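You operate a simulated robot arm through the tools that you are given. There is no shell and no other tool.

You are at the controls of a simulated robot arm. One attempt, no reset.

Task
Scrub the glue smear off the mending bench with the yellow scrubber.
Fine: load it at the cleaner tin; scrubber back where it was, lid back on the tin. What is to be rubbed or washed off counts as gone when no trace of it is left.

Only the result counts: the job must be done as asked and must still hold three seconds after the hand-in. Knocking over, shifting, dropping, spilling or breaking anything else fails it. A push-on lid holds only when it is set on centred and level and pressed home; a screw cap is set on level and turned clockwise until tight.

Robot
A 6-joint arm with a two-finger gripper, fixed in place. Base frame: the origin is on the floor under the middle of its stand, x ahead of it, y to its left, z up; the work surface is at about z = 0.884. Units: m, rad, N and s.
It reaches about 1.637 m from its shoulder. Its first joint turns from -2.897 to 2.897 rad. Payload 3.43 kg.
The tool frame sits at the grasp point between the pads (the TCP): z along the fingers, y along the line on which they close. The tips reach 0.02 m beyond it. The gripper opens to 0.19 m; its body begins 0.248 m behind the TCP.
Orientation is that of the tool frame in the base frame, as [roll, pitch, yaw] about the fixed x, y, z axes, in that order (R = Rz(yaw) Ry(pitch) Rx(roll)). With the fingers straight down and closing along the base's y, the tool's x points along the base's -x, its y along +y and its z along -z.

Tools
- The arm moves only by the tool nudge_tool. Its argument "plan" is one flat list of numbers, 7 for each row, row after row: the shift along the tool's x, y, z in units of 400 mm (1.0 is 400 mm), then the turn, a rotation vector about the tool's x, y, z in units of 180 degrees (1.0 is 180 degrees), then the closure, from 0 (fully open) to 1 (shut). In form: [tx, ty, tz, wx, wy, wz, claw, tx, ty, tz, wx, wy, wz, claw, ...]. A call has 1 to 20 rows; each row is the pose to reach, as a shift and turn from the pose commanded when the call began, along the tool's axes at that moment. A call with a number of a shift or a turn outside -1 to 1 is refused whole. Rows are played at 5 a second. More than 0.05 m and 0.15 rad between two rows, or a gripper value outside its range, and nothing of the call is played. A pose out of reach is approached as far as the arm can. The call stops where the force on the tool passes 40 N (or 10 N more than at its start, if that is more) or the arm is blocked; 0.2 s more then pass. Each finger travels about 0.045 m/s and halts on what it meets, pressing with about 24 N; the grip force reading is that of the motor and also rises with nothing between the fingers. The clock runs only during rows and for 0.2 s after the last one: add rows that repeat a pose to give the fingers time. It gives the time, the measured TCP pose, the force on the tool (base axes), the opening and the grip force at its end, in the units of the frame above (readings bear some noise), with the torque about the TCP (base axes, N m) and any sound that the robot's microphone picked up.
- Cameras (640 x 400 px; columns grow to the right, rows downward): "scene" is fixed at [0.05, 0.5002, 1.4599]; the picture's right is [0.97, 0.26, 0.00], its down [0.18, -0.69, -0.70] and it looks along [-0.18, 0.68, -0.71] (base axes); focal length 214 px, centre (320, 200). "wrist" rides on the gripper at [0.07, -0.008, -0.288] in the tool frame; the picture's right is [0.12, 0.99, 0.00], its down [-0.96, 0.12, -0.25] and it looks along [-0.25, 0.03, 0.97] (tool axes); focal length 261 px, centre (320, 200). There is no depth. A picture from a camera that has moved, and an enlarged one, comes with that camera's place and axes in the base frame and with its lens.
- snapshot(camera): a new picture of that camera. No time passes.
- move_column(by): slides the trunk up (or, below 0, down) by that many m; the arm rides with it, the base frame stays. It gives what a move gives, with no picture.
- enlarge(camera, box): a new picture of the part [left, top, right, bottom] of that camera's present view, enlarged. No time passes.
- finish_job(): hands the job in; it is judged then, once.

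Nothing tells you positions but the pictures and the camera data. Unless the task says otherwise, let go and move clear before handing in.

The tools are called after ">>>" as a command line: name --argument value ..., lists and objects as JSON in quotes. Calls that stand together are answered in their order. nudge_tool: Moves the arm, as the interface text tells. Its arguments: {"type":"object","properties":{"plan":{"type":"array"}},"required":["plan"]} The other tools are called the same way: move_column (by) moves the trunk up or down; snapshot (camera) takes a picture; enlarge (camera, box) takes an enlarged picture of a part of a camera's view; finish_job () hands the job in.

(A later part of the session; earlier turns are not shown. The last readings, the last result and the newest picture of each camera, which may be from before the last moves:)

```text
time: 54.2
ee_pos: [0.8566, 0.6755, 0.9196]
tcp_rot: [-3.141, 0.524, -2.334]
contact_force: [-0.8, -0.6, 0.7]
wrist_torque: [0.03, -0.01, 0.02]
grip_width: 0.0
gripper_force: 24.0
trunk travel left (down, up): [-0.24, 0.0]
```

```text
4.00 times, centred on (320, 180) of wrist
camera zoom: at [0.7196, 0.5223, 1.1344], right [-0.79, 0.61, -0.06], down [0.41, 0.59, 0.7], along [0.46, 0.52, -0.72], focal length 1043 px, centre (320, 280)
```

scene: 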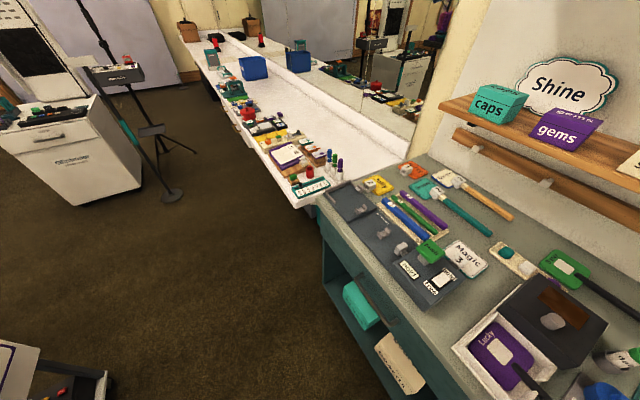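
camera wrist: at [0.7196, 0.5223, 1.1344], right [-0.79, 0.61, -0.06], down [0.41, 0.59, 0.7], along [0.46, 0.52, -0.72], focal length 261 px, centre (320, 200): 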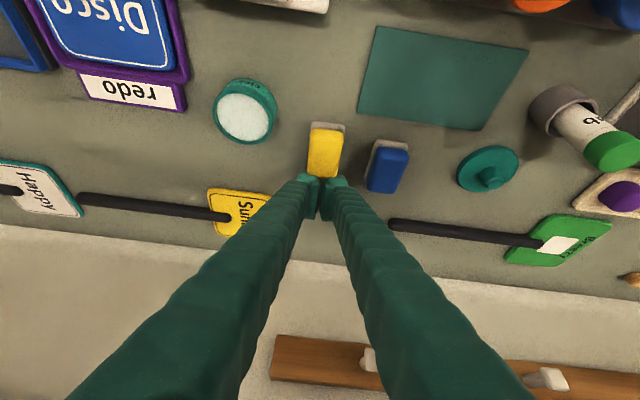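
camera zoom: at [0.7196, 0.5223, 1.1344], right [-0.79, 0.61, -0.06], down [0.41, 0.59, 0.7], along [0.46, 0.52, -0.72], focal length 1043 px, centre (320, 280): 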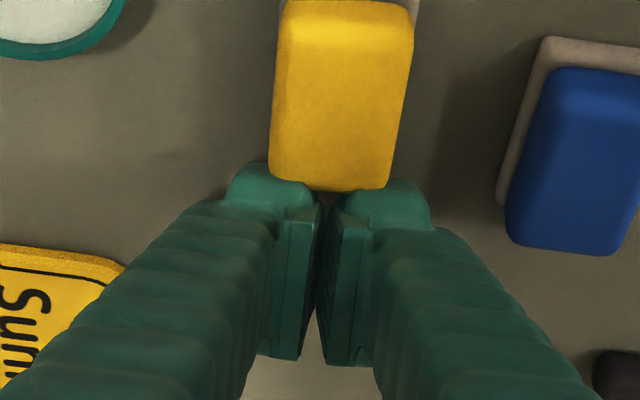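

The scrubber follows nicely and straight. I'll draw it another 41 mm to the free area.

>>> nudge_tool --plan '[0.0173, 0, -0.01, 0, 0, 0, 1, 0.0346, 0, -0.02, 0, 0, 0, 1, 0.052, 0, -0.03, 0, 0, 0, 1, 0.0693, 0, -0.04, 0, 0, 0, 1, 0.0888, 0, -0.05125, 0, 0, 0, 1, 0.0888, 0, -0.05125, 0, 0, 0, 1]'

>>> enlarge --camera "wrist" --box '[220, 70, 420, 230]'

```text
time: 55.6
ee_pos: [0.8274, 0.6455, 0.9187]
tcp_rot: [3.141, 0.524, -2.334]
contact_force: [0.2, 0.3, -0.7]
wrist_torque: [-0.02, -0.04, 0.02]
grip_width: 0.0
gripper_force: 24.3
trunk travel left (down, up): [-0.24, 0.0]
```

```text
2.50 times, centred on (320, 150) of wrist
camera zoom: at [0.6913, 0.4924, 1.134], right [-0.79, 0.61, -0.06], down [0.41, 0.59, 0.7], along [0.46, 0.52, -0.72], focal length 652 px, centre (320, 325)
```

zoom: 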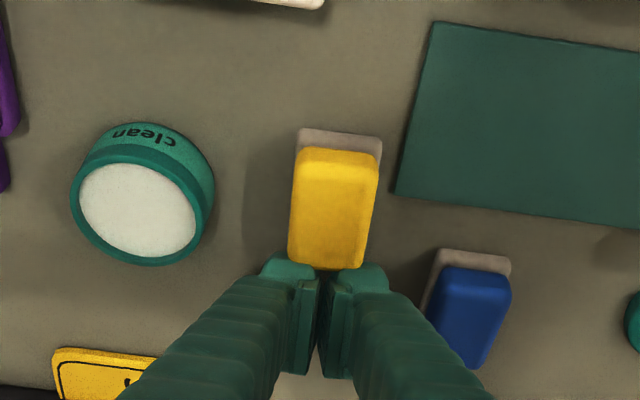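

The scrubber is now in the free space level with the tin. I'll back the fingers off, rise along the finger line, then upright and turn the hand for gripping.

>>> nudge_tool --plan '[-0.0173, 0, 0.01, 0, 0, 0, 1, -0.0217, 0, -0.02, 0, 0, 0, 1, -0.0217, 0, -0.12, 0, 0, 0, 0.9, -0.0217, 0, -0.22, 0, 0, 0, 0.8, -0.0217, 0, -0.3, 0, 0.03, 0, 0.7, -0.0217, 0, -0.35, 0, 0.07, 0, 0.6, 0.0, 0, -0.38, 0, 0.11, 0, 0.6, 0.02, 0, -0.4, 0, 0.15, 0, 0.6, 0.02, 0, -0.4, 0, 0.1667, 0, 0.6, 0.02, 0, -0.4, 0, 0.1667, 0, 0.6]'

>>> nudge_tool --plan '[0, 0, 0, 0, 0, 0.046, 0.6, 0, 0, 0, 0, 0, 0.092, 0.6, 0, 0, 0, 0, 0, 0.138, 0.6, 0, 0, 0, 0, 0, 0.184, 0.6, 0, 0, 0, 0, 0, 0.23, 0.6, 0, 0, 0, 0, 0, 0.276, 0.6, 0, 0, 0, 0, 0, 0.322, 0.6, 0, 0, 0, 0, 0, 0.368, 0.6, 0, 0, 0, 0, 0, 0.414, 0.6, 0, 0, 0, 0, 0, 0.46, 0.6, 0, 0, 0, 0, 0, 0.5, 0.6, 0, 0, 0, 0, 0, 0.5, 0.6]'

>>> snapshot --camera "wrist"

>>> enlarge --camera "wrist" --box '[240, 100, 400, 220]'

```text
time: 57.8
ee_pos: [0.767, 0.5831, 1.0534]
tcp_rot: [-3.141, -0.003, -2.334]
contact_force: [0.2, -0.7, 0.8]
wrist_torque: [0.01, 0.04, 0.01]
grip_width: 0.0757
gripper_force: 0.1
trunk travel left (down, up): [-0.24, 0.0]
```

```text
time: 60.4
ee_pos: [0.7679, 0.5827, 1.0536]
tcp_rot: [3.141, 0.0, 2.377]
contact_force: [0.1, 0.3, -0.2]
wrist_torque: [-0.03, -0.01, -0.02]
grip_width: 0.076
gripper_force: 0.1
trunk travel left (down, up): [-0.24, 0.0]
```

```text
taken
camera wrist: at [0.7095, 0.6263, 1.3429], right [0.6, 0.8, 0.0], down [0.77, -0.58, 0.25], along [0.2, -0.15, -0.97], focal length 261 px, centre (320, 200)
```

wrist: 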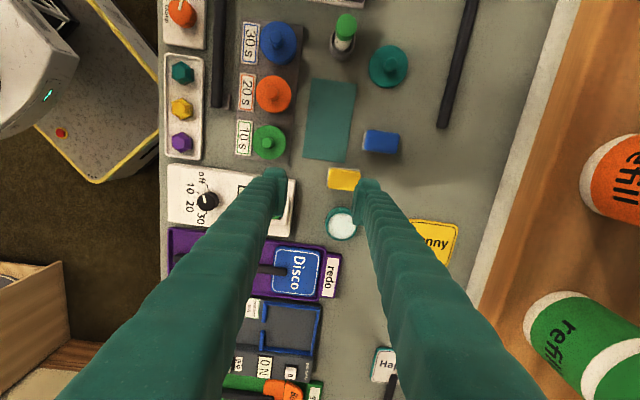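

```text
3.33 times, centred on (320, 160) of wrist
camera zoom: at [0.7095, 0.6263, 1.3429], right [0.6, 0.8, 0.0], down [0.77, -0.58, 0.25], along [0.2, -0.15, -0.97], focal length 869 px, centre (320, 333)
```

zoom: 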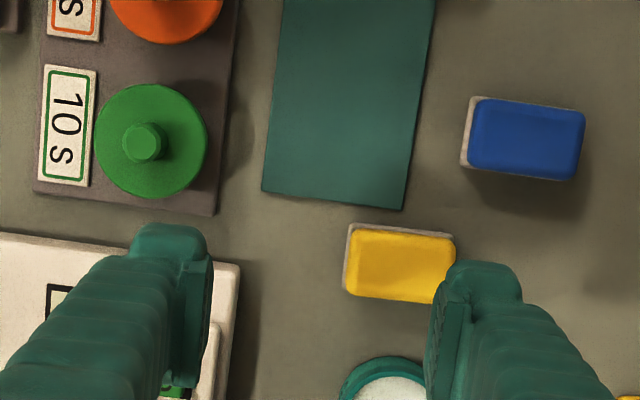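

The scrubber lies square to the fingers, about 42 mm beyond the TCP, with room for both fingers. I'll go above it upright and descend.

>>> nudge_tool --plan '[-0.005, 0.05, 0, 0, 0, 0, 0.64, -0.0105, 0.1055, 0.02, 0, 0, 0, 0.64, -0.0105, 0.1055, 0.12, 0, 0, 0, 0.64, -0.0105, 0.1055, 0.22, 0, 0, 0, 0.64, -0.0105, 0.1055, 0.29, 0, 0, 0, 0.64, -0.0105, 0.1055, 0.312, 0, 0, 0, 0.64, -0.0105, 0.1055, 0.312, 0, 0, 0, 0.64]'

>>> snapshot --camera "wrist"

>>> enlarge --camera "wrist" --box '[250, 140, 390, 240]'

```text
time: 62.0
ee_pos: [0.8032, 0.6104, 0.9288]
tcp_rot: [-3.141, 0.001, 2.381]
contact_force: [-0.3, -0.2, -0.1]
wrist_torque: [-0.03, 0.03, -0.01]
grip_width: 0.0685
gripper_force: 0.0
trunk travel left (down, up): [-0.24, 0.0]
```

```text
taken
camera wrist: at [0.7435, 0.6533, 1.2187], right [0.6, 0.8, 0.0], down [0.78, -0.58, 0.25], along [0.2, -0.15, -0.97], focal length 261 px, centre (320, 200)
```

wrist: 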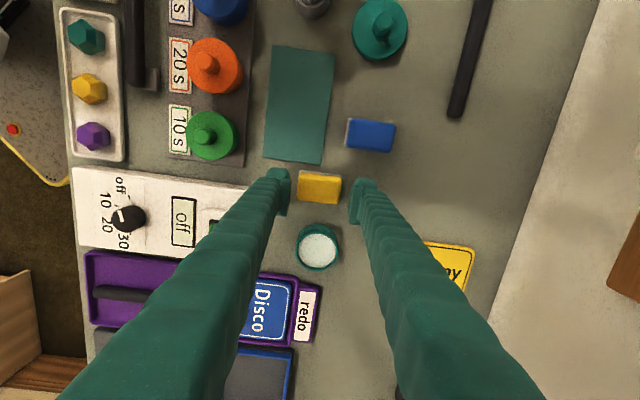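

```text
4.00 times, centred on (320, 190) of wrist
camera zoom: at [0.7435, 0.6533, 1.2187], right [0.6, 0.8, 0.0], down [0.78, -0.58, 0.25], along [0.2, -0.15, -0.97], focal length 1043 px, centre (320, 240)
```

zoom: 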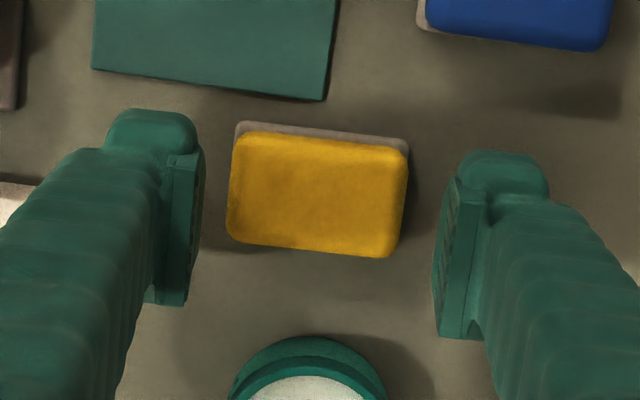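

Alignment is good in the closing direction. I'll descend the last 22 mm slowly.

>>> nudge_tool --plan '[0.005, 0, 0.015, 0, 0, 0, 0.64, 0.005, 0, 0.03, 0, 0, 0, 0.64, 0.005, 0, 0.042, 0, 0, 0, 0.64, 0.005, 0, 0.053, 0, 0, 0, 0.64, 0.005, 0, 0.053, 0, 0, 0, 0.64]'

>>> enlarge --camera "wrist" --box '[250, 140, 390, 240]'

```text
time: 63.2
ee_pos: [0.7997, 0.6123, 0.9072]
tcp_rot: [3.14, -0.001, 2.378]
contact_force: [-0.9, -0.6, 0.3]
wrist_torque: [0.01, 0.0, -0.03]
grip_width: 0.068
gripper_force: 0.1
trunk travel left (down, up): [-0.24, 0.0]
```

```text
4.00 times, centred on (320, 190) of wrist
camera zoom: at [0.7409, 0.6552, 1.1971], right [0.6, 0.8, 0.0], down [0.78, -0.58, 0.25], along [0.2, -0.15, -0.97], focal length 1043 px, centre (320, 240)
```

zoom: 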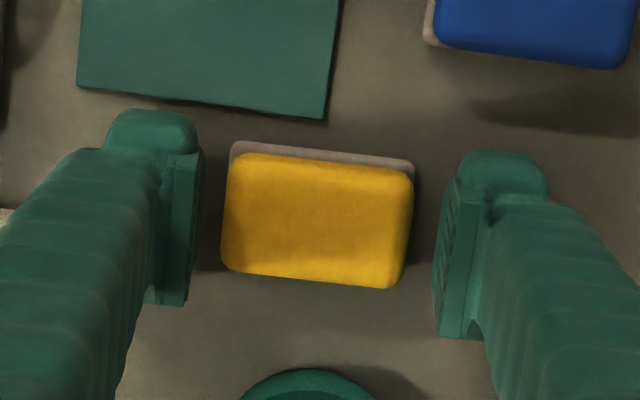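

Tips are about 5 mm above the bench with the scrubber between the pads. I'll close gently in steps.

>>> nudge_tool --plan '[0, 0, 0, 0, 0, 0, 0.67, 0, 0, 0, 0, 0, 0, 0.7, 0, 0, 0, 0, 0, 0, 0.72, 0, 0, 0, 0, 0, 0, 0.74, 0, 0, 0, 0, 0, 0, 0.76]'

>>> enlarge --camera "wrist" --box '[250, 140, 390, 240]'

```text
time: 64.4
ee_pos: [0.7995, 0.6125, 0.9081]
tcp_rot: [-3.141, 0.0, 2.378]
contact_force: [-0.2, 0.3, -0.2]
wrist_torque: [0.03, 0.0, 0.01]
grip_width: 0.0527
gripper_force: 23.8
trunk travel left (down, up): [-0.24, 0.0]
```

```text
4.00 times, centred on (320, 190) of wrist
camera zoom: at [0.741, 0.6552, 1.1973], right [0.6, 0.8, 0.0], down [0.78, -0.58, 0.25], along [0.2, -0.15, -0.97], focal length 1043 px, centre (320, 240)
```

zoom: 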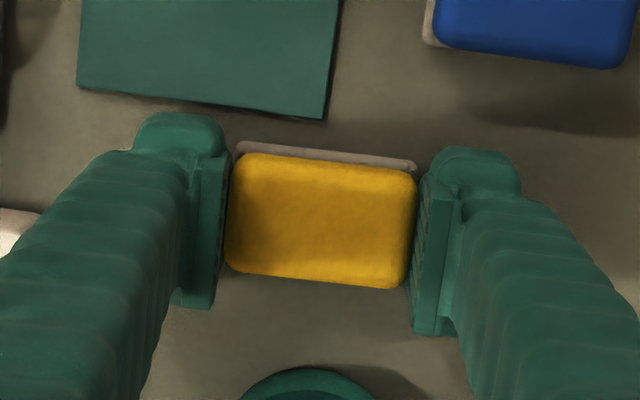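

The scrubber is firmly held (53 mm, 24 N). I'll lift it straight up 6 cm and check.

>>> nudge_tool --plan '[0, 0, -0.03, 0, 0, 0, 0.85, 0, 0, -0.08, 0, 0, 0, 0.85, 0, 0, -0.15, 0, 0, 0, 0.85, 0, 0, -0.15, 0, 0, 0, 0.85]'

>>> snapshot --camera "wrist"

>>> enlarge --camera "wrist" --box '[250, 140, 390, 240]'

>>> enlarge --camera "wrist" --box '[280, 190, 380, 270]'

```text
time: 65.4
ee_pos: [0.7986, 0.6121, 0.9676]
tcp_rot: [-3.141, 0.0, 2.379]
contact_force: [-0.2, -0.1, -0.2]
wrist_torque: [-0.04, -0.05, 0.02]
grip_width: 0.0526
gripper_force: 23.6
trunk travel left (down, up): [-0.24, 0.0]
```

```text
taken
camera wrist: at [0.7399, 0.6556, 1.2574], right [0.6, 0.8, 0.0], down [0.78, -0.58, 0.25], along [0.2, -0.15, -0.97], focal length 261 px, centre (320, 200)
```

wrist: 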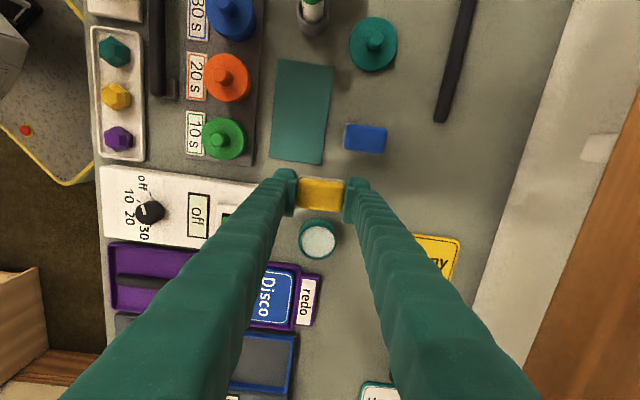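

```text
4.00 times, centred on (320, 190) of wrist
camera zoom: at [0.7399, 0.6556, 1.2574], right [0.6, 0.8, 0.0], down [0.78, -0.58, 0.25], along [0.2, -0.15, -0.97], focal length 1043 px, centre (320, 240)
```

zoom: 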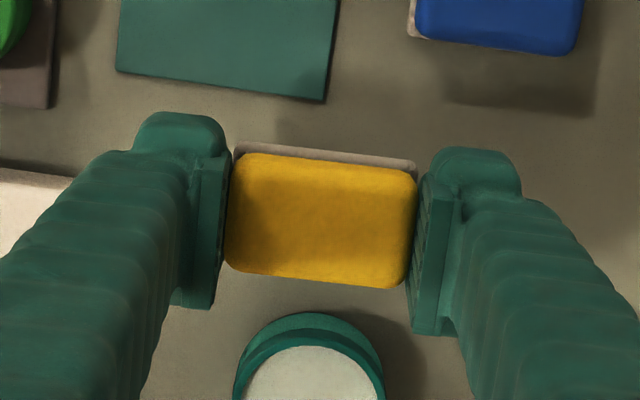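

```text
5.00 times, centred on (330, 230) of wrist
camera zoom: at [0.7399, 0.6556, 1.2574], right [0.6, 0.8, 0.0], down [0.78, -0.58, 0.25], along [0.2, -0.15, -0.97], focal length 1303 px, centre (270, 50)
```

zoom: 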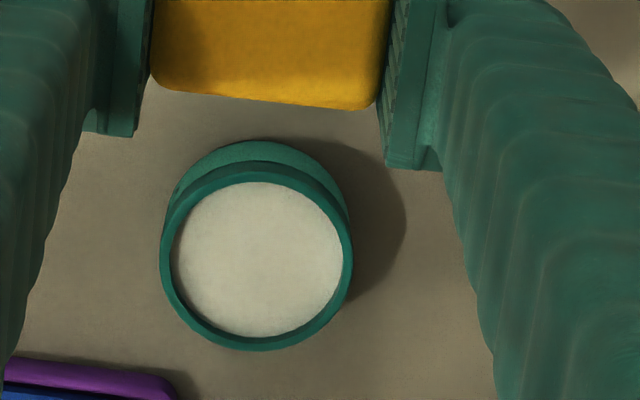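

The pad came up with the scrubber; the tin's rim is at about (0.860, 0.561), content nearly flush with it. I'll move over the tin and lower carefully.

>>> nudge_tool --plan '[-0.1, 0.009, 0, 0, 0, 0, 0.85, -0.2042, 0.0182, 0, 0, 0, 0, 0.85, -0.2042, 0.0182, 0.03, 0, 0, 0, 0.85, -0.2042, 0.0182, 0.06, 0, 0, 0, 0.85, -0.2042, 0.0182, 0.06, 0, 0, 0, 0.85]'

>>> snapshot --camera "wrist"

>>> enlarge --camera "wrist" --box '[250, 140, 390, 240]'

```text
time: 66.6
ee_pos: [0.8633, 0.5607, 0.9433]
tcp_rot: [3.141, 0.001, 2.381]
contact_force: [0.9, 0.0, 0.2]
wrist_torque: [0.01, -0.02, 0.0]
grip_width: 0.0527
gripper_force: 24.5
trunk travel left (down, up): [-0.24, 0.0]
```

```text
taken
camera wrist: at [0.8054, 0.6037, 1.233], right [0.6, 0.8, 0.0], down [0.78, -0.58, 0.25], along [0.2, -0.15, -0.97], focal length 261 px, centre (320, 200)
```

wrist: 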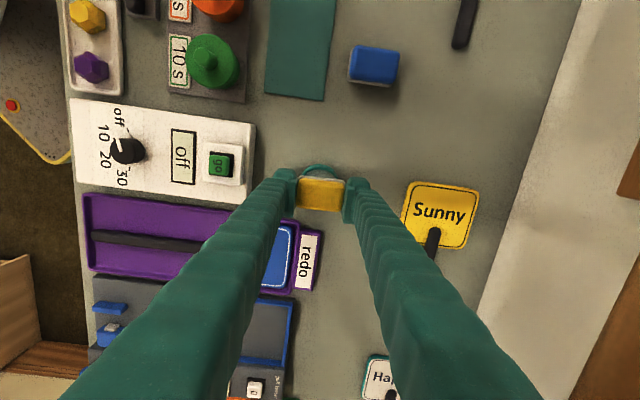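

```text
4.00 times, centred on (320, 190) of wrist
camera zoom: at [0.8054, 0.6037, 1.233], right [0.6, 0.8, 0.0], down [0.78, -0.58, 0.25], along [0.2, -0.15, -0.97], focal length 1043 px, centre (320, 240)
```

zoom: 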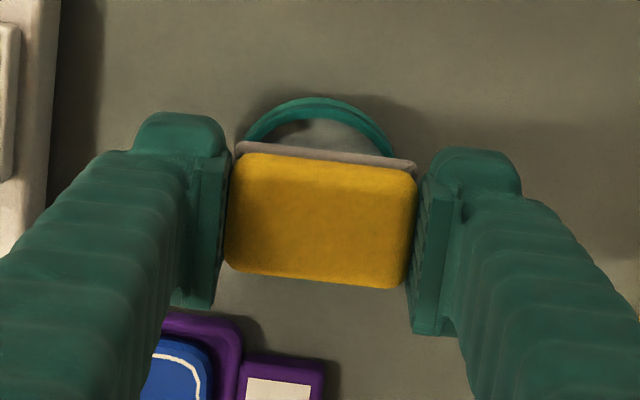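

The pad is over the tin's middle. I'll lower in small steps watching the force.

>>> nudge_tool --plan '[0, 0, 0.0075, 0, 0, 0, 0.85, 0, 0, 0.015, 0, 0, 0, 0.85, 0, 0, 0.015, 0, 0, 0, 0.85]'

>>> nudge_tool --plan '[0, 0, 0.005, 0, 0, 0, 0.85, 0, 0, 0.0075, 0, 0, 0, 0.85, 0, 0, 0.0075, 0, 0, 0, 0.85]'

```text
time: 67.4
ee_pos: [0.8632, 0.5615, 0.9382]
tcp_rot: [-3.141, -0.001, 2.378]
contact_force: [0.7, -0.7, 4.5]
wrist_torque: [-0.03, 0.09, -0.01]
grip_width: 0.0523
gripper_force: 23.5
trunk travel left (down, up): [-0.24, 0.0]
```

```text
time: 68.2
ee_pos: [0.8635, 0.5605, 0.9351]
tcp_rot: [3.14, 0.001, 2.379]
contact_force: [6.3, 3.3, 18.6]
wrist_torque: [0.06, -0.1, 0.0]
grip_width: 0.0527
gripper_force: 23.5
trunk travel left (down, up): [-0.24, 0.0]
```

The pad presses on the tin's mouth with about 19 N. I'll lift off and check that the tin has stayed put.

>>> nudge_tool --plan '[0, 0, 0, 0, 0, 0, 0.85, 0, 0, -0.0075, 0, 0, 0, 0.85, 0, 0, -0.05, 0, 0, 0, 0.85, 0, 0, -0.12, 0, 0, 0, 0.85, 0.1, 0, -0.15, 0, 0, 0, 0.85, 0.2, -0.02, -0.15, 0, 0, 0, 0.85, 0.2, -0.02, -0.15, 0, 0, 0, 0.85]'

>>> snapshot --camera "wrist"

>>> enlarge --camera "wrist" --box '[270, 190, 370, 270]'

```text
time: 69.8
ee_pos: [0.799, 0.6113, 0.9933]
tcp_rot: [3.141, 0.0, 2.377]
contact_force: [-0.1, -0.5, 0.7]
wrist_torque: [0.0, -0.02, 0.0]
grip_width: 0.0523
gripper_force: 24.2
trunk travel left (down, up): [-0.24, 0.0]
```

```text
taken
camera wrist: at [0.7416, 0.6536, 1.2831], right [0.6, 0.8, 0.0], down [0.77, -0.58, 0.25], along [0.2, -0.15, -0.97], focal length 261 px, centre (320, 200)
```

wrist: 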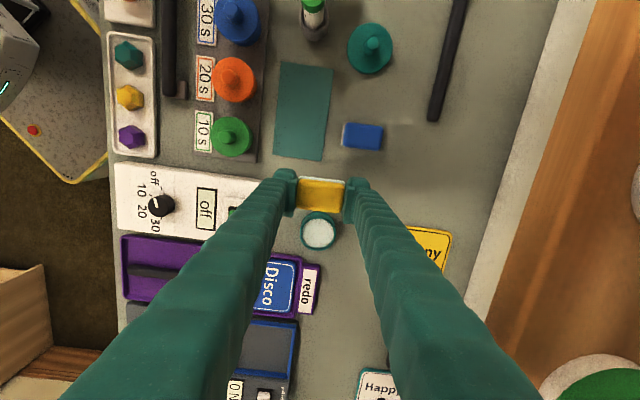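

```text
5.00 times, centred on (320, 230) of wrist
camera zoom: at [0.7416, 0.6536, 1.2831], right [0.6, 0.8, 0.0], down [0.77, -0.58, 0.25], along [0.2, -0.15, -0.97], focal length 1303 px, centre (320, 50)
```

zoom: 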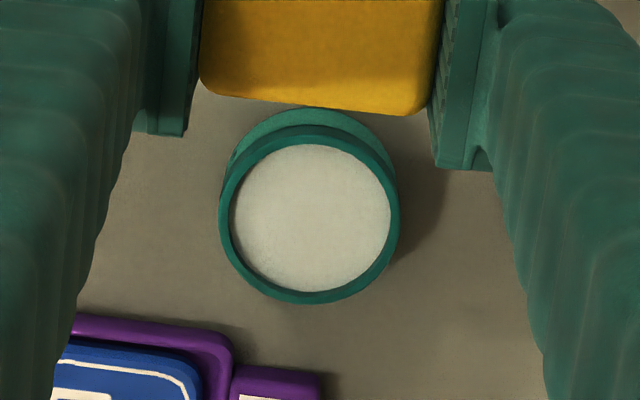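

The pad's edge now looks white instead of grey. I'll zoom in to confirm it took cleaner.

>>> enlarge --camera "wrist" --box '[280, 160, 370, 220]'

```text
6.67 times, centred on (325, 190) of wrist
camera zoom: at [0.7416, 0.6536, 1.2831], right [0.6, 0.8, 0.0], down [0.77, -0.58, 0.25], along [0.2, -0.15, -0.97], focal length 1738 px, centre (287, 267)
```

zoom: 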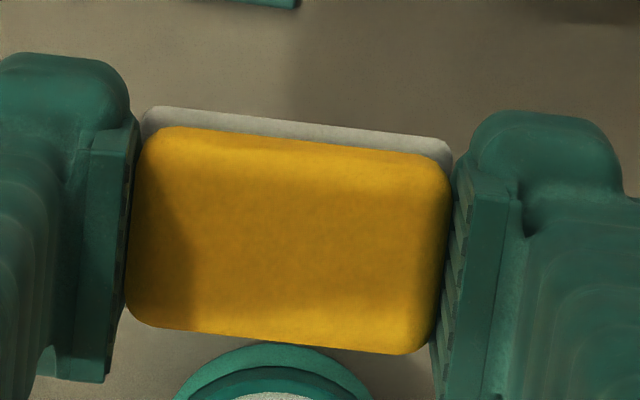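

The pad has turned pale: it is loaded. Now I raise it and carry it along the bench toward the smear.

>>> nudge_tool --plan '[0, 0, -0.11, 0, 0, 0, 0.85, 0, -0.03, -0.22, 0, 0, 0, 0.85, -0.11, -0.07, -0.225, 0, 0, 0, 0.85, -0.22, -0.11, -0.225, 0, 0, 0, 0.85, -0.33, -0.15, -0.225, 0, 0, 0, 0.85, -0.44, -0.19, -0.225, 0, 0, 0, 0.85, -0.55, -0.23, -0.225, 0, 0, 0, 0.85, -0.66, -0.27, -0.225, 0, 0, 0, 0.85, -0.77, -0.31, -0.225, 0, 0, 0, 0.85, -0.88, -0.35, -0.225, 0, 0, 0, 0.85, -0.98, -0.39, -0.225, 0, 0, 0, 0.85, -0.98, -0.39, -0.225, 0, 0, 0, 0.85]'

>>> snapshot --camera "wrist"

```text
time: 72.4
ee_pos: [0.9743, 0.2257, 1.0834]
tcp_rot: [3.141, -0.002, 2.378]
contact_force: [-0.5, 0.1, -0.3]
wrist_torque: [0.02, 0.04, -0.04]
grip_width: 0.0526
gripper_force: 24.4
trunk travel left (down, up): [-0.24, 0.0]
```

```text
taken
camera wrist: at [0.9174, 0.2687, 1.374], right [0.6, 0.8, 0.0], down [0.78, -0.58, 0.25], along [0.2, -0.15, -0.97], focal length 261 px, centre (320, 200)
```

wrist: 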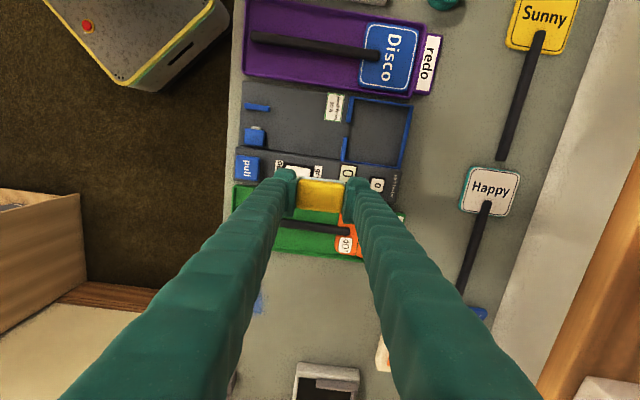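

The smear lies ahead-left, hidden behind the left finger. I'll go on toward it, lowering a bit for reach.

>>> nudge_tool --plan '[-0.1023, -0.0406, 0.0, 0, 0, 0, 0.85, -0.2046, -0.0811, 0.02, 0, 0, 0, 0.85, -0.3069, -0.1217, 0.04, 0, 0, 0, 0.85, -0.4091, -0.1623, 0.06, 0, 0, 0, 0.85, -0.5114, -0.2029, 0.08, 0, 0, 0, 0.85, -0.6137, -0.2434, 0.11, 0, 0, 0, 0.85, -0.716, -0.284, 0.14, 0, 0, 0, 0.85, -0.716, -0.284, 0.14, 0, 0, 0, 0.85]'

>>> snapshot --camera "wrist"

```text
time: 74.2
ee_pos: [1.1037, -0.0517, 1.0282]
tcp_rot: [-3.141, 0.0, 2.38]
contact_force: [0.2, 0.3, -0.4]
wrist_torque: [0.06, 0.04, 0.01]
grip_width: 0.0525
gripper_force: 24.1
trunk travel left (down, up): [-0.24, 0.0]
```

```text
taken
camera wrist: at [1.0458, -0.0091, 1.3183], right [0.6, 0.8, 0.0], down [0.78, -0.58, 0.25], along [0.2, -0.15, -0.97], focal length 261 px, centre (320, 200)
```

wrist: 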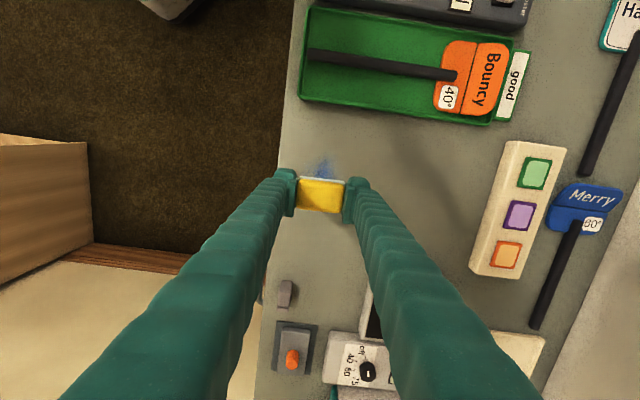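

I'm over the smear's middle, within reach; it spans about ±40 mm along the bench and ±34 mm in depth. I'll lower the pad to just above the bench.

>>> nudge_tool --plan '[0, 0, 0.08, 0, 0, 0, 0.85, 0, 0, 0.16, 0, 0, 0, 0.85, 0, 0, 0.23, 0, 0, 0, 0.85, 0, 0, 0.275, 0, 0, 0, 0.85, 0, 0, 0.2958, 0, 0, 0, 0.85, 0, 0, 0.2958, 0, 0, 0, 0.85]'

>>> nudge_tool --plan '[0, 0, 0.005, 0, 0, 0, 0.85, 0, 0, 0.01, 0, 0, 0, 0.85, 0, 0, 0.01, 0, 0, 0, 0.85]'

>>> snapshot --camera "wrist"

```text
time: 75.6
ee_pos: [1.1036, -0.0528, 0.9101]
tcp_rot: [-3.141, 0.001, 2.38]
contact_force: [-0.4, -0.2, 0.1]
wrist_torque: [0.02, 0.0, 0.01]
grip_width: 0.0525
gripper_force: 24.1
trunk travel left (down, up): [-0.24, 0.0]
```

```text
time: 76.4
ee_pos: [1.1035, -0.052, 0.9064]
tcp_rot: [-3.141, 0.001, 2.378]
contact_force: [0.6, 0.6, 0.7]
wrist_torque: [0.01, -0.01, 0.02]
grip_width: 0.0522
gripper_force: 23.9
trunk travel left (down, up): [-0.24, 0.0]
```

```text
taken
camera wrist: at [1.0455, -0.0105, 1.1956], right [0.6, 0.8, 0.0], down [0.78, -0.58, 0.25], along [0.2, -0.15, -0.97], focal length 261 px, centre (320, 200)
```

wrist: 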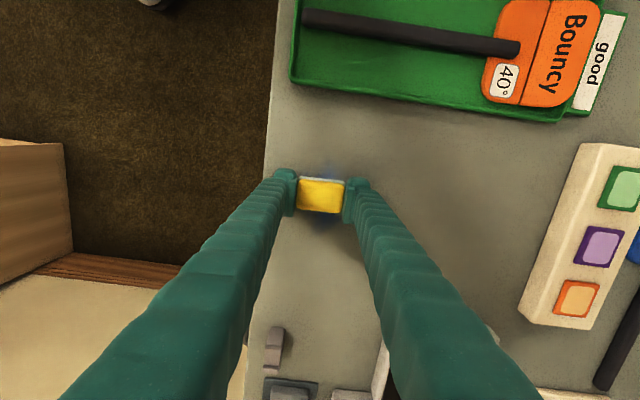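

Not touching yet (the scrubber slipped up a little when pressed on the tin). I'll go down in 2 mm steps.

>>> nudge_tool --plan '[0, 0, 0.005, 0, 0, 0, 0.85, 0, 0, 0.005, 0, 0, 0, 0.85]'

>>> nudge_tool --plan '[0, 0, 0.005, 0, 0, 0, 0.85, 0, 0, 0.005, 0, 0, 0, 0.85]'

```text
time: 77.0
ee_pos: [1.104, -0.0539, 0.9048]
tcp_rot: [3.14, 0.0, 2.379]
contact_force: [0.0, -0.4, 0.6]
wrist_torque: [-0.01, 0.04, 0.03]
grip_width: 0.0523
gripper_force: 23.7
trunk travel left (down, up): [-0.24, 0.0]
```

```text
time: 77.6
ee_pos: [1.1035, -0.0537, 0.9046]
tcp_rot: [3.14, 0.002, 2.378]
contact_force: [0.7, 0.5, 15.2]
wrist_torque: [-0.05, 0.1, 0.03]
grip_width: 0.0522
gripper_force: 24.0
trunk travel left (down, up): [-0.24, 0.0]
```

Now there is 15 N of contact, but the fingertips are down at bench level, so they may be touching instead of the pad. I'll release the scrubber here, raise the hand 9 mm and regrip it higher.

>>> nudge_tool --plan '[0, 0, -0.005, 0, 0, 0, 0.75, 0, 0, -0.005, 0, 0, 0, 0.66, 0, 0, -0.005, 0, 0, 0, 0.66, 0, 0, -0.015, 0, 0, 0, 0.66, 0, 0, -0.024, 0, 0, 0, 0.66, 0, 0, -0.024, 0, 0, 0, 0.66]'

>>> enlarge --camera "wrist" --box '[250, 140, 390, 240]'

```text
time: 79.0
ee_pos: [1.1039, -0.0534, 0.9123]
tcp_rot: [-3.14, -0.001, 2.38]
contact_force: [0.8, -0.9, -0.3]
wrist_torque: [0.0, -0.01, 0.06]
grip_width: 0.0645
gripper_force: 0.1
trunk travel left (down, up): [-0.24, 0.0]
```

```text
4.00 times, centred on (320, 190) of wrist
camera zoom: at [1.0459, -0.0104, 1.2014], right [0.6, 0.8, 0.0], down [0.78, -0.58, 0.25], along [0.2, -0.15, -0.97], focal length 1043 px, centre (320, 240)
```

zoom: 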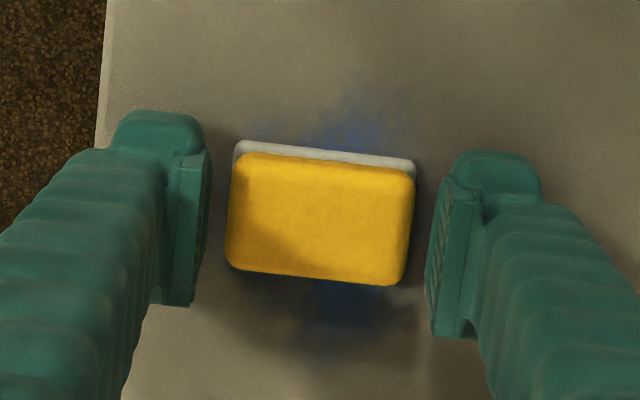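

The scrubber sits flat on the smear, centred between the fingers. I'll regrip at this height.

>>> nudge_tool --plan '[0, 0, 0, 0, 0, 0, 0.7, 0, 0, 0, 0, 0, 0, 0.73, 0, 0, 0, 0, 0, 0, 0.8, 0, 0, 0, 0, 0, 0, 0.85, 0, 0, 0, 0, 0, 0, 0.85]'

>>> nudge_tool --plan '[0, 0, 0.0025, 0, 0, 0, 0.85, 0, 0, 0.005, 0, 0, 0, 0.85, 0, 0, 0.005, 0, 0, 0, 0.85]'

```text
time: 80.2
ee_pos: [1.1039, -0.0535, 0.9111]
tcp_rot: [-3.141, 0.0, 2.38]
contact_force: [-0.1, 0.0, 0.0]
wrist_torque: [0.06, -0.03, 0.0]
grip_width: 0.0525
gripper_force: 23.9
trunk travel left (down, up): [-0.24, 0.0]
```

```text
time: 81.0
ee_pos: [1.1034, -0.0532, 0.9123]
tcp_rot: [3.14, 0.001, 2.38]
contact_force: [5.2, 1.6, 18.4]
wrist_torque: [0.01, -0.1, 0.01]
grip_width: 0.0525
gripper_force: 23.9
trunk travel left (down, up): [-0.24, 0.0]
```

The pad now bears on the bench (about 18 N). I'll ease off a little and rub in lanes over the whole smear.

>>> nudge_tool --plan '[0.04, 0, -0.002, 0, 0, 0, 0.85, 0.08, 0, -0.002, 0, 0, 0, 0.85, 0.1125, 0, -0.002, 0, 0, 0, 0.85, 0.06, 0, -0.002, 0, 0, 0, 0.85, 0, 0, -0.002, 0, 0, 0, 0.85, -0.06, 0, -0.002, 0, 0, 0, 0.85, -0.1125, 0, -0.002, 0, 0, 0, 0.85, -0.1125, 0.035, -0.002, 0, 0, 0, 0.85, -0.06, 0.035, -0.002, 0, 0, 0, 0.85, 0, 0.035, -0.002, 0, 0, 0, 0.85, 0.06, 0.035, -0.002, 0, 0, 0, 0.85, 0.1125, 0.035, -0.002, 0, 0, 0, 0.85, 0.1125, -0.035, -0.002, 0, 0, 0, 0.85, 0.06, -0.035, -0.002, 0, 0, 0, 0.85, 0, -0.035, -0.002, 0, 0, 0, 0.85, -0.06, -0.035, -0.002, 0, 0, 0, 0.85, -0.1125, -0.035, -0.002, 0, 0, 0, 0.85, -0.1125, 0, -0.002, 0, 0, 0, 0.85, -0.06, 0, -0.002, 0, 0, 0, 0.85, 0, 0, -0.002, 0, 0, 0, 0.85]'

>>> snapshot --camera "wrist"

>>> enlarge --camera "wrist" --box '[250, 140, 390, 240]'

```text
time: 85.2
ee_pos: [1.1037, -0.052, 0.9106]
tcp_rot: [-3.141, 0.0, 2.38]
contact_force: [0.4, 0.9, -1.1]
wrist_torque: [0.02, 0.09, 0.01]
grip_width: 0.0523
gripper_force: 24.0
trunk travel left (down, up): [-0.24, 0.0]
```

```text
taken
camera wrist: at [1.0454, -0.0097, 1.2007], right [0.6, 0.8, 0.0], down [0.78, -0.58, 0.25], along [0.2, -0.15, -0.97], focal length 261 px, centre (320, 200)
```

wrist: 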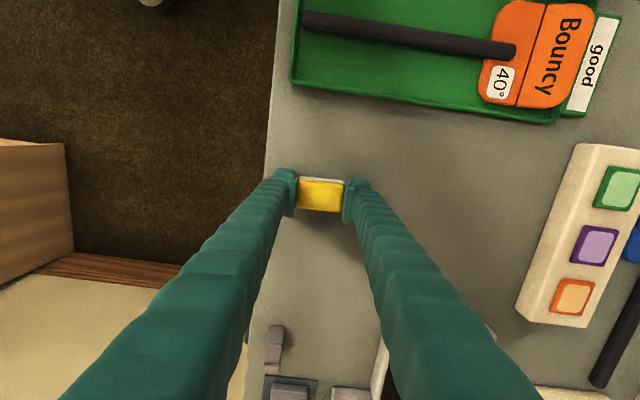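

```text
4.00 times, centred on (320, 190) of wrist
camera zoom: at [1.0454, -0.0097, 1.2007], right [0.6, 0.8, 0.0], down [0.78, -0.58, 0.25], along [0.2, -0.15, -0.97], focal length 1043 px, centre (320, 240)
```

zoom: 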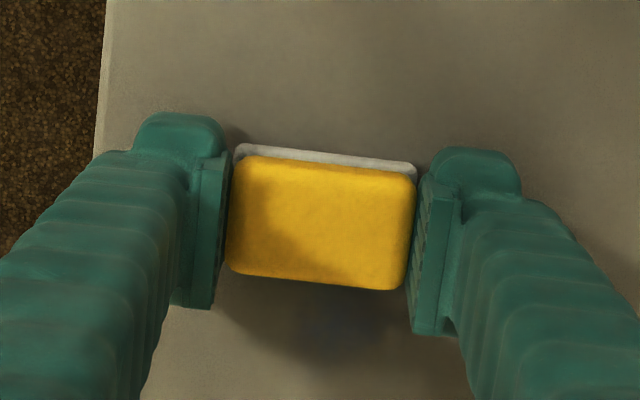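

Most of it has gone with the first pass. I'll lift and move aside to inspect what remains.

>>> nudge_tool --plan '[0, 0, -0.06, 0, 0, 0, 0.85, 0.05, 0, -0.16, 0, 0, 0, 0.85, 0.12, 0, -0.25, 0, 0, 0, 0.85, 0.22, 0, -0.25, 0, 0, 0, 0.85, 0.22, 0, -0.25, 0, 0, 0, 0.85]'

>>> snapshot --camera "wrist"

>>> enlarge --camera "wrist" --box '[260, 190, 400, 290]'

```text
time: 86.4
ee_pos: [1.0383, 0.0062, 1.0123]
tcp_rot: [-3.141, -0.001, 2.378]
contact_force: [0.2, 0.4, -0.3]
wrist_torque: [0.0, -0.05, 0.01]
grip_width: 0.0522
gripper_force: 24.3
trunk travel left (down, up): [-0.24, 0.0]
```

```text
taken
camera wrist: at [0.9806, 0.0498, 1.3015], right [0.6, 0.8, 0.0], down [0.77, -0.58, 0.25], along [0.2, -0.15, -0.97], focal length 261 px, centre (320, 200)
```

wrist: 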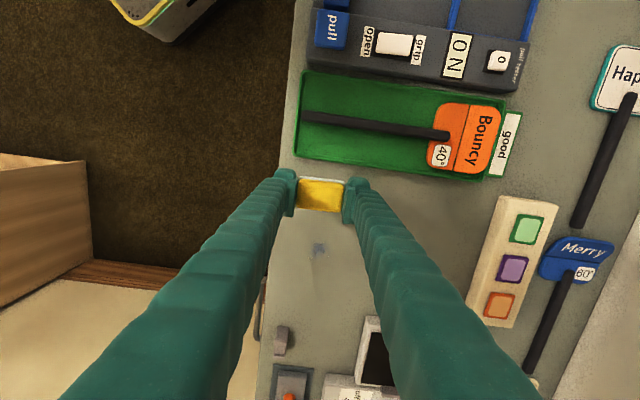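

```text
4.00 times, centred on (330, 240) of wrist
camera zoom: at [0.9806, 0.0498, 1.3015], right [0.6, 0.8, 0.0], down [0.77, -0.58, 0.25], along [0.2, -0.15, -0.97], focal length 1043 px, centre (280, 40)
```

zoom: 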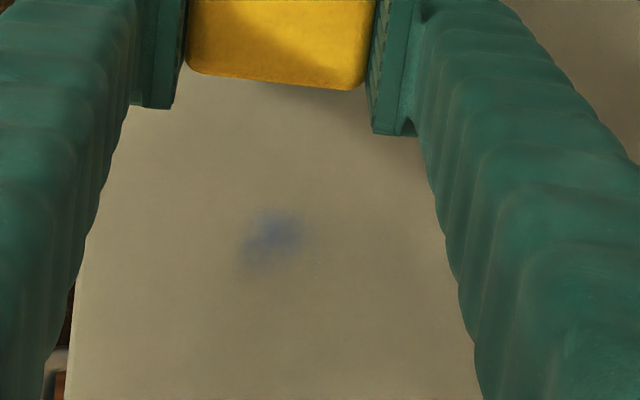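

A faint patch remains at about (1.137, -0.072), at the smear's left end. I'll go over it and press again.

>>> nudge_tool --plan '[-0.1, 0.01, 0, 0, 0, 0, 0.85, -0.21, 0.02, 0, 0, 0, 0, 0.85, -0.319, 0.0305, 0.03, 0, 0, 0, 0.85, -0.319, 0.0305, 0.13, 0, 0, 0, 0.85, -0.319, 0.0305, 0.21, 0, 0, 0, 0.85, -0.319, 0.0305, 0.249, 0, 0, 0, 0.85, -0.319, 0.0305, 0.249, 0, 0, 0, 0.85]'

>>> nudge_tool --plan '[0, 0, 0.005, 0, 0, 0, 0.85, 0, 0, 0.0075, 0, 0, 0, 0.85, 0, 0, 0.0075, 0, 0, 0, 0.85]'

```text
time: 88.0
ee_pos: [1.1408, -0.0697, 0.9102]
tcp_rot: [3.141, 0.001, 2.378]
contact_force: [0.5, 0.0, 0.0]
wrist_torque: [-0.03, 0.01, -0.01]
grip_width: 0.0523
gripper_force: 24.1
trunk travel left (down, up): [-0.24, 0.0]
```

```text
time: 88.8
ee_pos: [1.14, -0.07, 0.91]
tcp_rot: [3.14, 0.002, 2.378]
contact_force: [-1.1, 2.9, 11.6]
wrist_torque: [0.06, 0.08, 0.02]
grip_width: 0.0523
gripper_force: 24.0
trunk travel left (down, up): [-0.24, 0.0]
```

Contact is about 12 N. I'll rub this patch back and forth.

>>> nudge_tool --plan '[0.05, 0, 0.001, 0, 0, 0, 0.85, 0, 0, 0.001, 0, 0, 0, 0.85, -0.05, 0, 0.001, 0, 0, 0, 0.85, -0.09, 0, 0.001, 0, 0, 0, 0.85, -0.05, 0.03, 0.001, 0, 0, 0, 0.85, 0, 0.03, 0.0015, 0, 0, 0, 0.85, 0.05, 0.03, 0.0015, 0, 0, 0, 0.85, 0.09, 0.03, 0.0015, 0, 0, 0, 0.85, 0.05, 0, 0.0015, 0, 0, 0, 0.85, 0, -0.03, 0.0015, 0, 0, 0, 0.85, -0.05, -0.03, 0.002, 0, 0, 0, 0.85, -0.09, -0.03, 0.002, 0, 0, 0, 0.85, -0.05, 0, 0.002, 0, 0, 0, 0.85, 0, 0, 0.002, 0, 0, 0, 0.85, 0.05, 0, 0.002, 0, 0, 0, 0.85, 0.09, -0.03, 0.0025, 0, 0, 0, 0.85, 0.05, -0.03, 0.0025, 0, 0, 0, 0.85, 0, 0.03, 0.0025, 0, 0, 0, 0.85, -0.05, 0.03, 0.0025, 0, 0, 0, 0.85, 0, 0, 0.0025, 0, 0, 0, 0.85]'

>>> nudge_tool --plan '[0, 0, -0.06, 0, 0, 0, 0.85, 0.05, 0, -0.16, 0, 0, 0, 0.85, 0.12, 0, -0.25, 0, 0, 0, 0.85, 0.22, 0, -0.25, 0, 0, 0, 0.85, 0.3, -0.03, -0.25, 0, 0, 0, 0.85, 0.3, -0.03, -0.25, 0, 0, 0, 0.85]'

>>> snapshot --camera "wrist"

>>> enlarge --camera "wrist" --box '[260, 190, 400, 290]'

```text
time: 93.0
ee_pos: [1.1407, -0.0722, 0.9051]
tcp_rot: [-3.141, -0.002, 2.379]
contact_force: [0.4, -0.5, -1.1]
wrist_torque: [-0.02, 0.09, 0.01]
grip_width: 0.0526
gripper_force: 23.6
trunk travel left (down, up): [-0.24, 0.0]
```

```text
time: 94.4
ee_pos: [1.0463, 0.003, 1.0083]
tcp_rot: [-3.14, 0.002, 2.378]
contact_force: [-0.3, 0.0, 0.6]
wrist_torque: [-0.02, -0.06, 0.01]
grip_width: 0.0525
gripper_force: 23.9
trunk travel left (down, up): [-0.24, 0.0]
```

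```text
taken
camera wrist: at [0.9884, 0.0463, 1.2975], right [0.6, 0.8, 0.0], down [0.77, -0.58, 0.25], along [0.2, -0.15, -0.97], focal length 261 px, centre (320, 200)
```

wrist: 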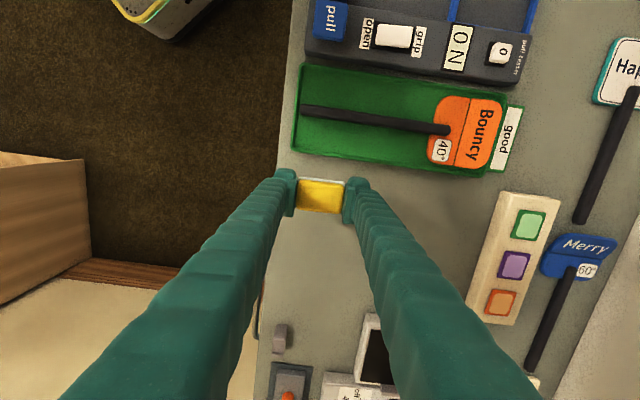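

```text
4.00 times, centred on (330, 240) of wrist
camera zoom: at [0.9884, 0.0463, 1.2975], right [0.6, 0.8, 0.0], down [0.77, -0.58, 0.25], along [0.2, -0.15, -0.97], focal length 1043 px, centre (280, 40)
```

zoom: 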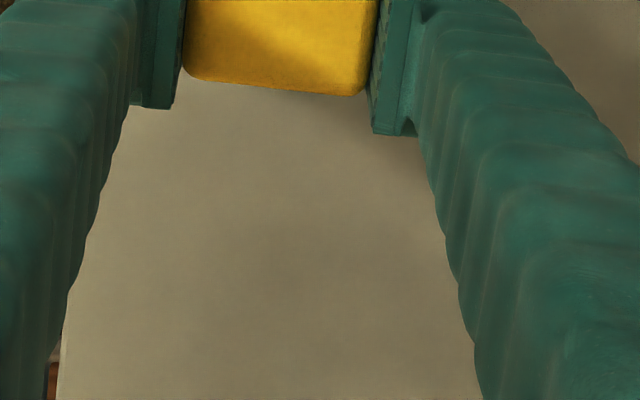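

That area now looks clean. I'll move on a bit toward the tin side and check the whole smear region unobstructed.

>>> nudge_tool --plan '[0.1, 0.03, -0.05, 0, 0, 0, 0.85, 0.2, 0.06, -0.1, 0, 0, 0, 0.85, 0.27, 0.09, -0.15, 0, 0, 0, 0.85, 0.27, 0.09, -0.15, 0, 0, 0, 0.85]'

>>> snapshot --camera "wrist"

>>> enlarge --camera "wrist" --box '[250, 200, 390, 310]'

```text
time: 95.4
ee_pos: [0.9939, 0.1027, 1.0697]
tcp_rot: [3.141, 0.0, 2.379]
contact_force: [-0.3, -0.4, -0.3]
wrist_torque: [-0.05, 0.01, -0.02]
grip_width: 0.0525
gripper_force: 23.9
trunk travel left (down, up): [-0.24, 0.0]
```

```text
taken
camera wrist: at [0.9354, 0.1454, 1.3585], right [0.6, 0.8, 0.0], down [0.78, -0.58, 0.25], along [0.2, -0.15, -0.97], focal length 261 px, centre (320, 200)
```

wrist: 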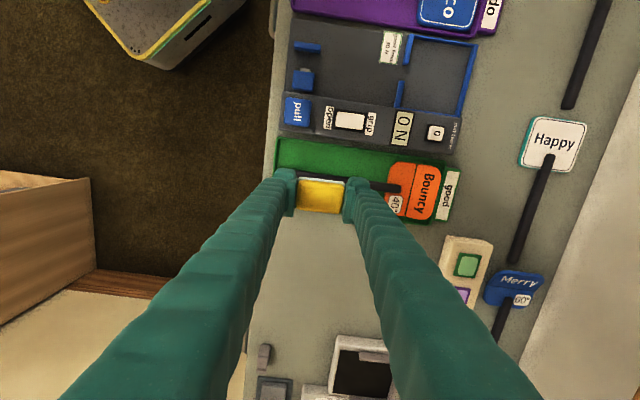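

```text
3.64 times, centred on (320, 255) of wrist
camera zoom: at [0.9354, 0.1454, 1.3585], right [0.6, 0.8, 0.0], down [0.78, -0.58, 0.25], along [0.2, -0.15, -0.97], focal length 948 px, centre (320, 0)
```

zoom: 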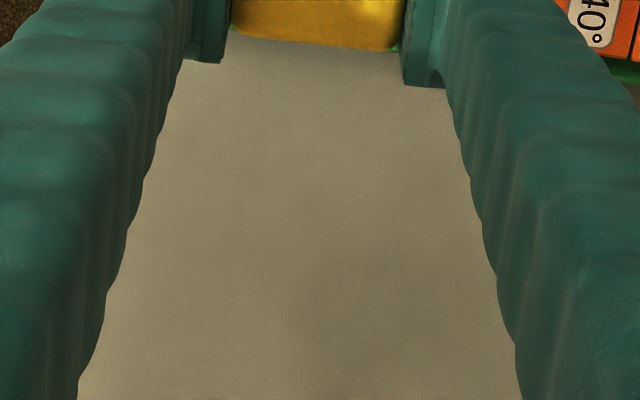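

The region looks clean; I'll enlarge it more strongly to look for faint traces.

>>> enlarge --camera "wrist" --box '[265, 215, 345, 265]'

>>> enlarge --camera "wrist" --box '[255, 250, 345, 310]'

```text
8.00 times, centred on (305, 240) of wrist
camera zoom: at [0.9354, 0.1454, 1.3585], right [0.6, 0.8, 0.0], down [0.78, -0.58, 0.25], along [0.2, -0.15, -0.97], focal length 2085 px, centre (440, -120)
```

zoom: 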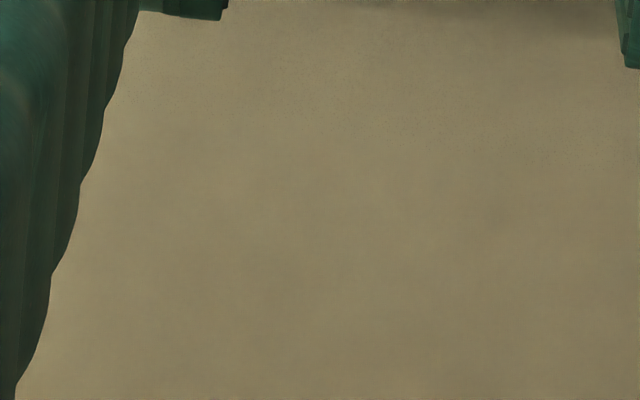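

```text
6.67 times, centred on (300, 280) of wrist
camera zoom: at [0.9354, 0.1454, 1.3585], right [0.6, 0.8, 0.0], down [0.78, -0.58, 0.25], along [0.2, -0.15, -0.97], focal length 1738 px, centre (453, -333)
```

zoom: 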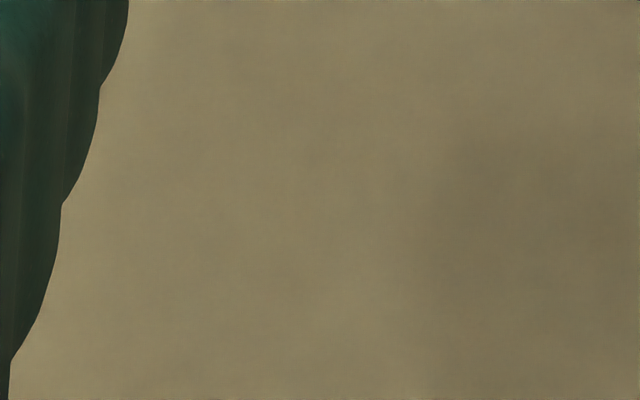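

No trace is left to see. Now I carry the scrubber back to the space beside the tin, just in front of where it stood.

>>> nudge_tool --plan '[0.11, 0.053, 0, 0, 0, 0, 0.85, 0.22, 0.106, 0, 0, 0, 0, 0.85, 0.33, 0.16, 0, 0, 0, 0, 0.85, 0.44, 0.213, 0, 0, 0, 0, 0.85, 0.55, 0.266, 0, 0, 0, 0, 0.85, 0.66, 0.32, 0, 0, 0, 0, 0.85, 0.77, 0.373, 0, 0, 0, 0, 0.85, 0.88, 0.426, 0, 0, 0, 0, 0.85, 0.98, 0.475, 0, 0, 0, 0, 0.85, 0.98, 0.475, 0, 0, 0, 0, 0.85]'

>>> nudge_tool --plan '[0.11, 0.053, 0, 0, 0, 0, 0.85, 0.2, 0.1, 0, 0, 0, 0, 0.85, 0.2527, 0.1224, 0.05, 0, 0, 0, 0.85, 0.2527, 0.1224, 0.15, 0, 0, 0, 0.85, 0.2527, 0.1224, 0.25, 0, 0, 0, 0.85, 0.2527, 0.1224, 0.25, 0, 0, 0, 0.85]'

>>> snapshot --camera "wrist"

>>> enlarge --camera "wrist" --box '[240, 100, 400, 240]'

```text
time: 97.6
ee_pos: [0.8404, 0.5127, 1.067]
tcp_rot: [3.139, -0.001, 2.378]
contact_force: [-0.5, -0.6, -1.7]
wrist_torque: [-0.04, 0.02, 0.02]
grip_width: 0.0524
gripper_force: 24.3
trunk travel left (down, up): [-0.24, 0.0]
```

```text
time: 99.0
ee_pos: [0.8016, 0.6187, 0.965]
tcp_rot: [-3.141, -0.001, 2.38]
contact_force: [-0.3, -0.3, -0.3]
wrist_torque: [-0.02, 0.0, -0.02]
grip_width: 0.0526
gripper_force: 24.2
trunk travel left (down, up): [-0.24, 0.0]
```

```text
taken
camera wrist: at [0.7432, 0.6611, 1.2548], right [0.6, 0.8, 0.0], down [0.78, -0.58, 0.25], along [0.2, -0.15, -0.97], focal length 261 px, centre (320, 200)
```

wrist: 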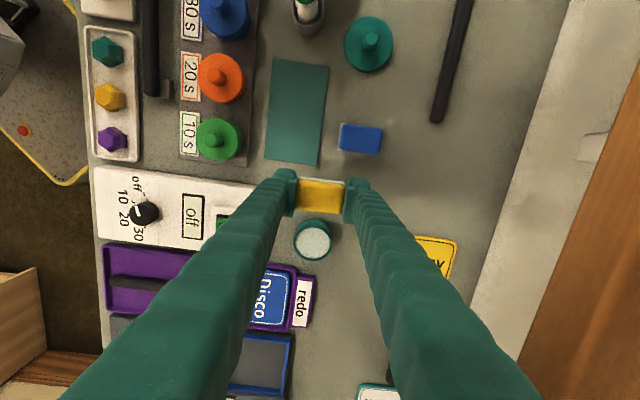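

```text
2.86 times, centred on (320, 170) of wrist
camera zoom: at [0.7432, 0.6611, 1.2548], right [0.6, 0.8, 0.0], down [0.78, -0.58, 0.25], along [0.2, -0.15, -0.97], focal length 745 px, centre (320, 286)
```

zoom: 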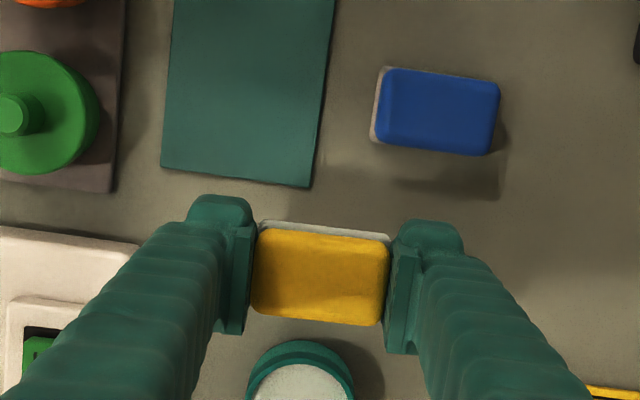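

I'm just in front of its old place, with blue as a reference to the right. I'll lower it to the bench in careful steps.

>>> nudge_tool --plan '[0, 0, 0.05, 0, 0, 0, 0.85, 0, 0, 0.1, 0, 0, 0, 0.85, 0, 0, 0.1345, 0, 0, 0, 0.85, 0, 0, 0.1345, 0, 0, 0, 0.85]'

>>> nudge_tool --plan '[0, 0, 0.005, 0, 0, 0, 0.85, 0, 0, 0.0075, 0, 0, 0, 0.85, 0, 0, 0.0075, 0, 0, 0, 0.85]'

```text
time: 100.0
ee_pos: [0.8016, 0.6174, 0.9125]
tcp_rot: [3.14, 0.0, 2.378]
contact_force: [-0.4, 0.1, -0.4]
wrist_torque: [-0.03, -0.01, -0.01]
grip_width: 0.0523
gripper_force: 24.6
trunk travel left (down, up): [-0.24, 0.0]
```

```text
time: 100.8
ee_pos: [0.8015, 0.6182, 0.9104]
tcp_rot: [-3.141, 0.0, 2.38]
contact_force: [0.1, -0.3, -1.2]
wrist_torque: [-0.01, 0.0, 0.02]
grip_width: 0.0523
gripper_force: 23.6
trunk travel left (down, up): [-0.24, 0.0]
```

>>> nudge_tool --plan '[0, 0, 0.0025, 0, 0, 0, 0.85, 0, 0, 0.005, 0, 0, 0, 0.85, 0, 0, 0.005, 0, 0, 0, 0.85]'

>>> nudge_tool --plan '[0, 0, 0.0025, 0, 0, 0, 0.85, 0, 0, 0.004, 0, 0, 0, 0.85, 0, 0, 0.004, 0, 0, 0, 0.85]'

```text
time: 101.6
ee_pos: [0.8015, 0.6173, 0.9089]
tcp_rot: [-3.142, 0.0, 2.378]
contact_force: [-0.1, 0.4, -0.9]
wrist_torque: [-0.02, 0.03, -0.01]
grip_width: 0.0528
gripper_force: 24.6
trunk travel left (down, up): [-0.24, 0.0]
```

```text
time: 102.4
ee_pos: [0.8012, 0.6175, 0.9075]
tcp_rot: [-3.141, -0.001, 2.379]
contact_force: [-0.5, -0.6, -0.6]
wrist_torque: [0.02, -0.01, 0.05]
grip_width: 0.0524
gripper_force: 23.6
trunk travel left (down, up): [-0.24, 0.0]
```

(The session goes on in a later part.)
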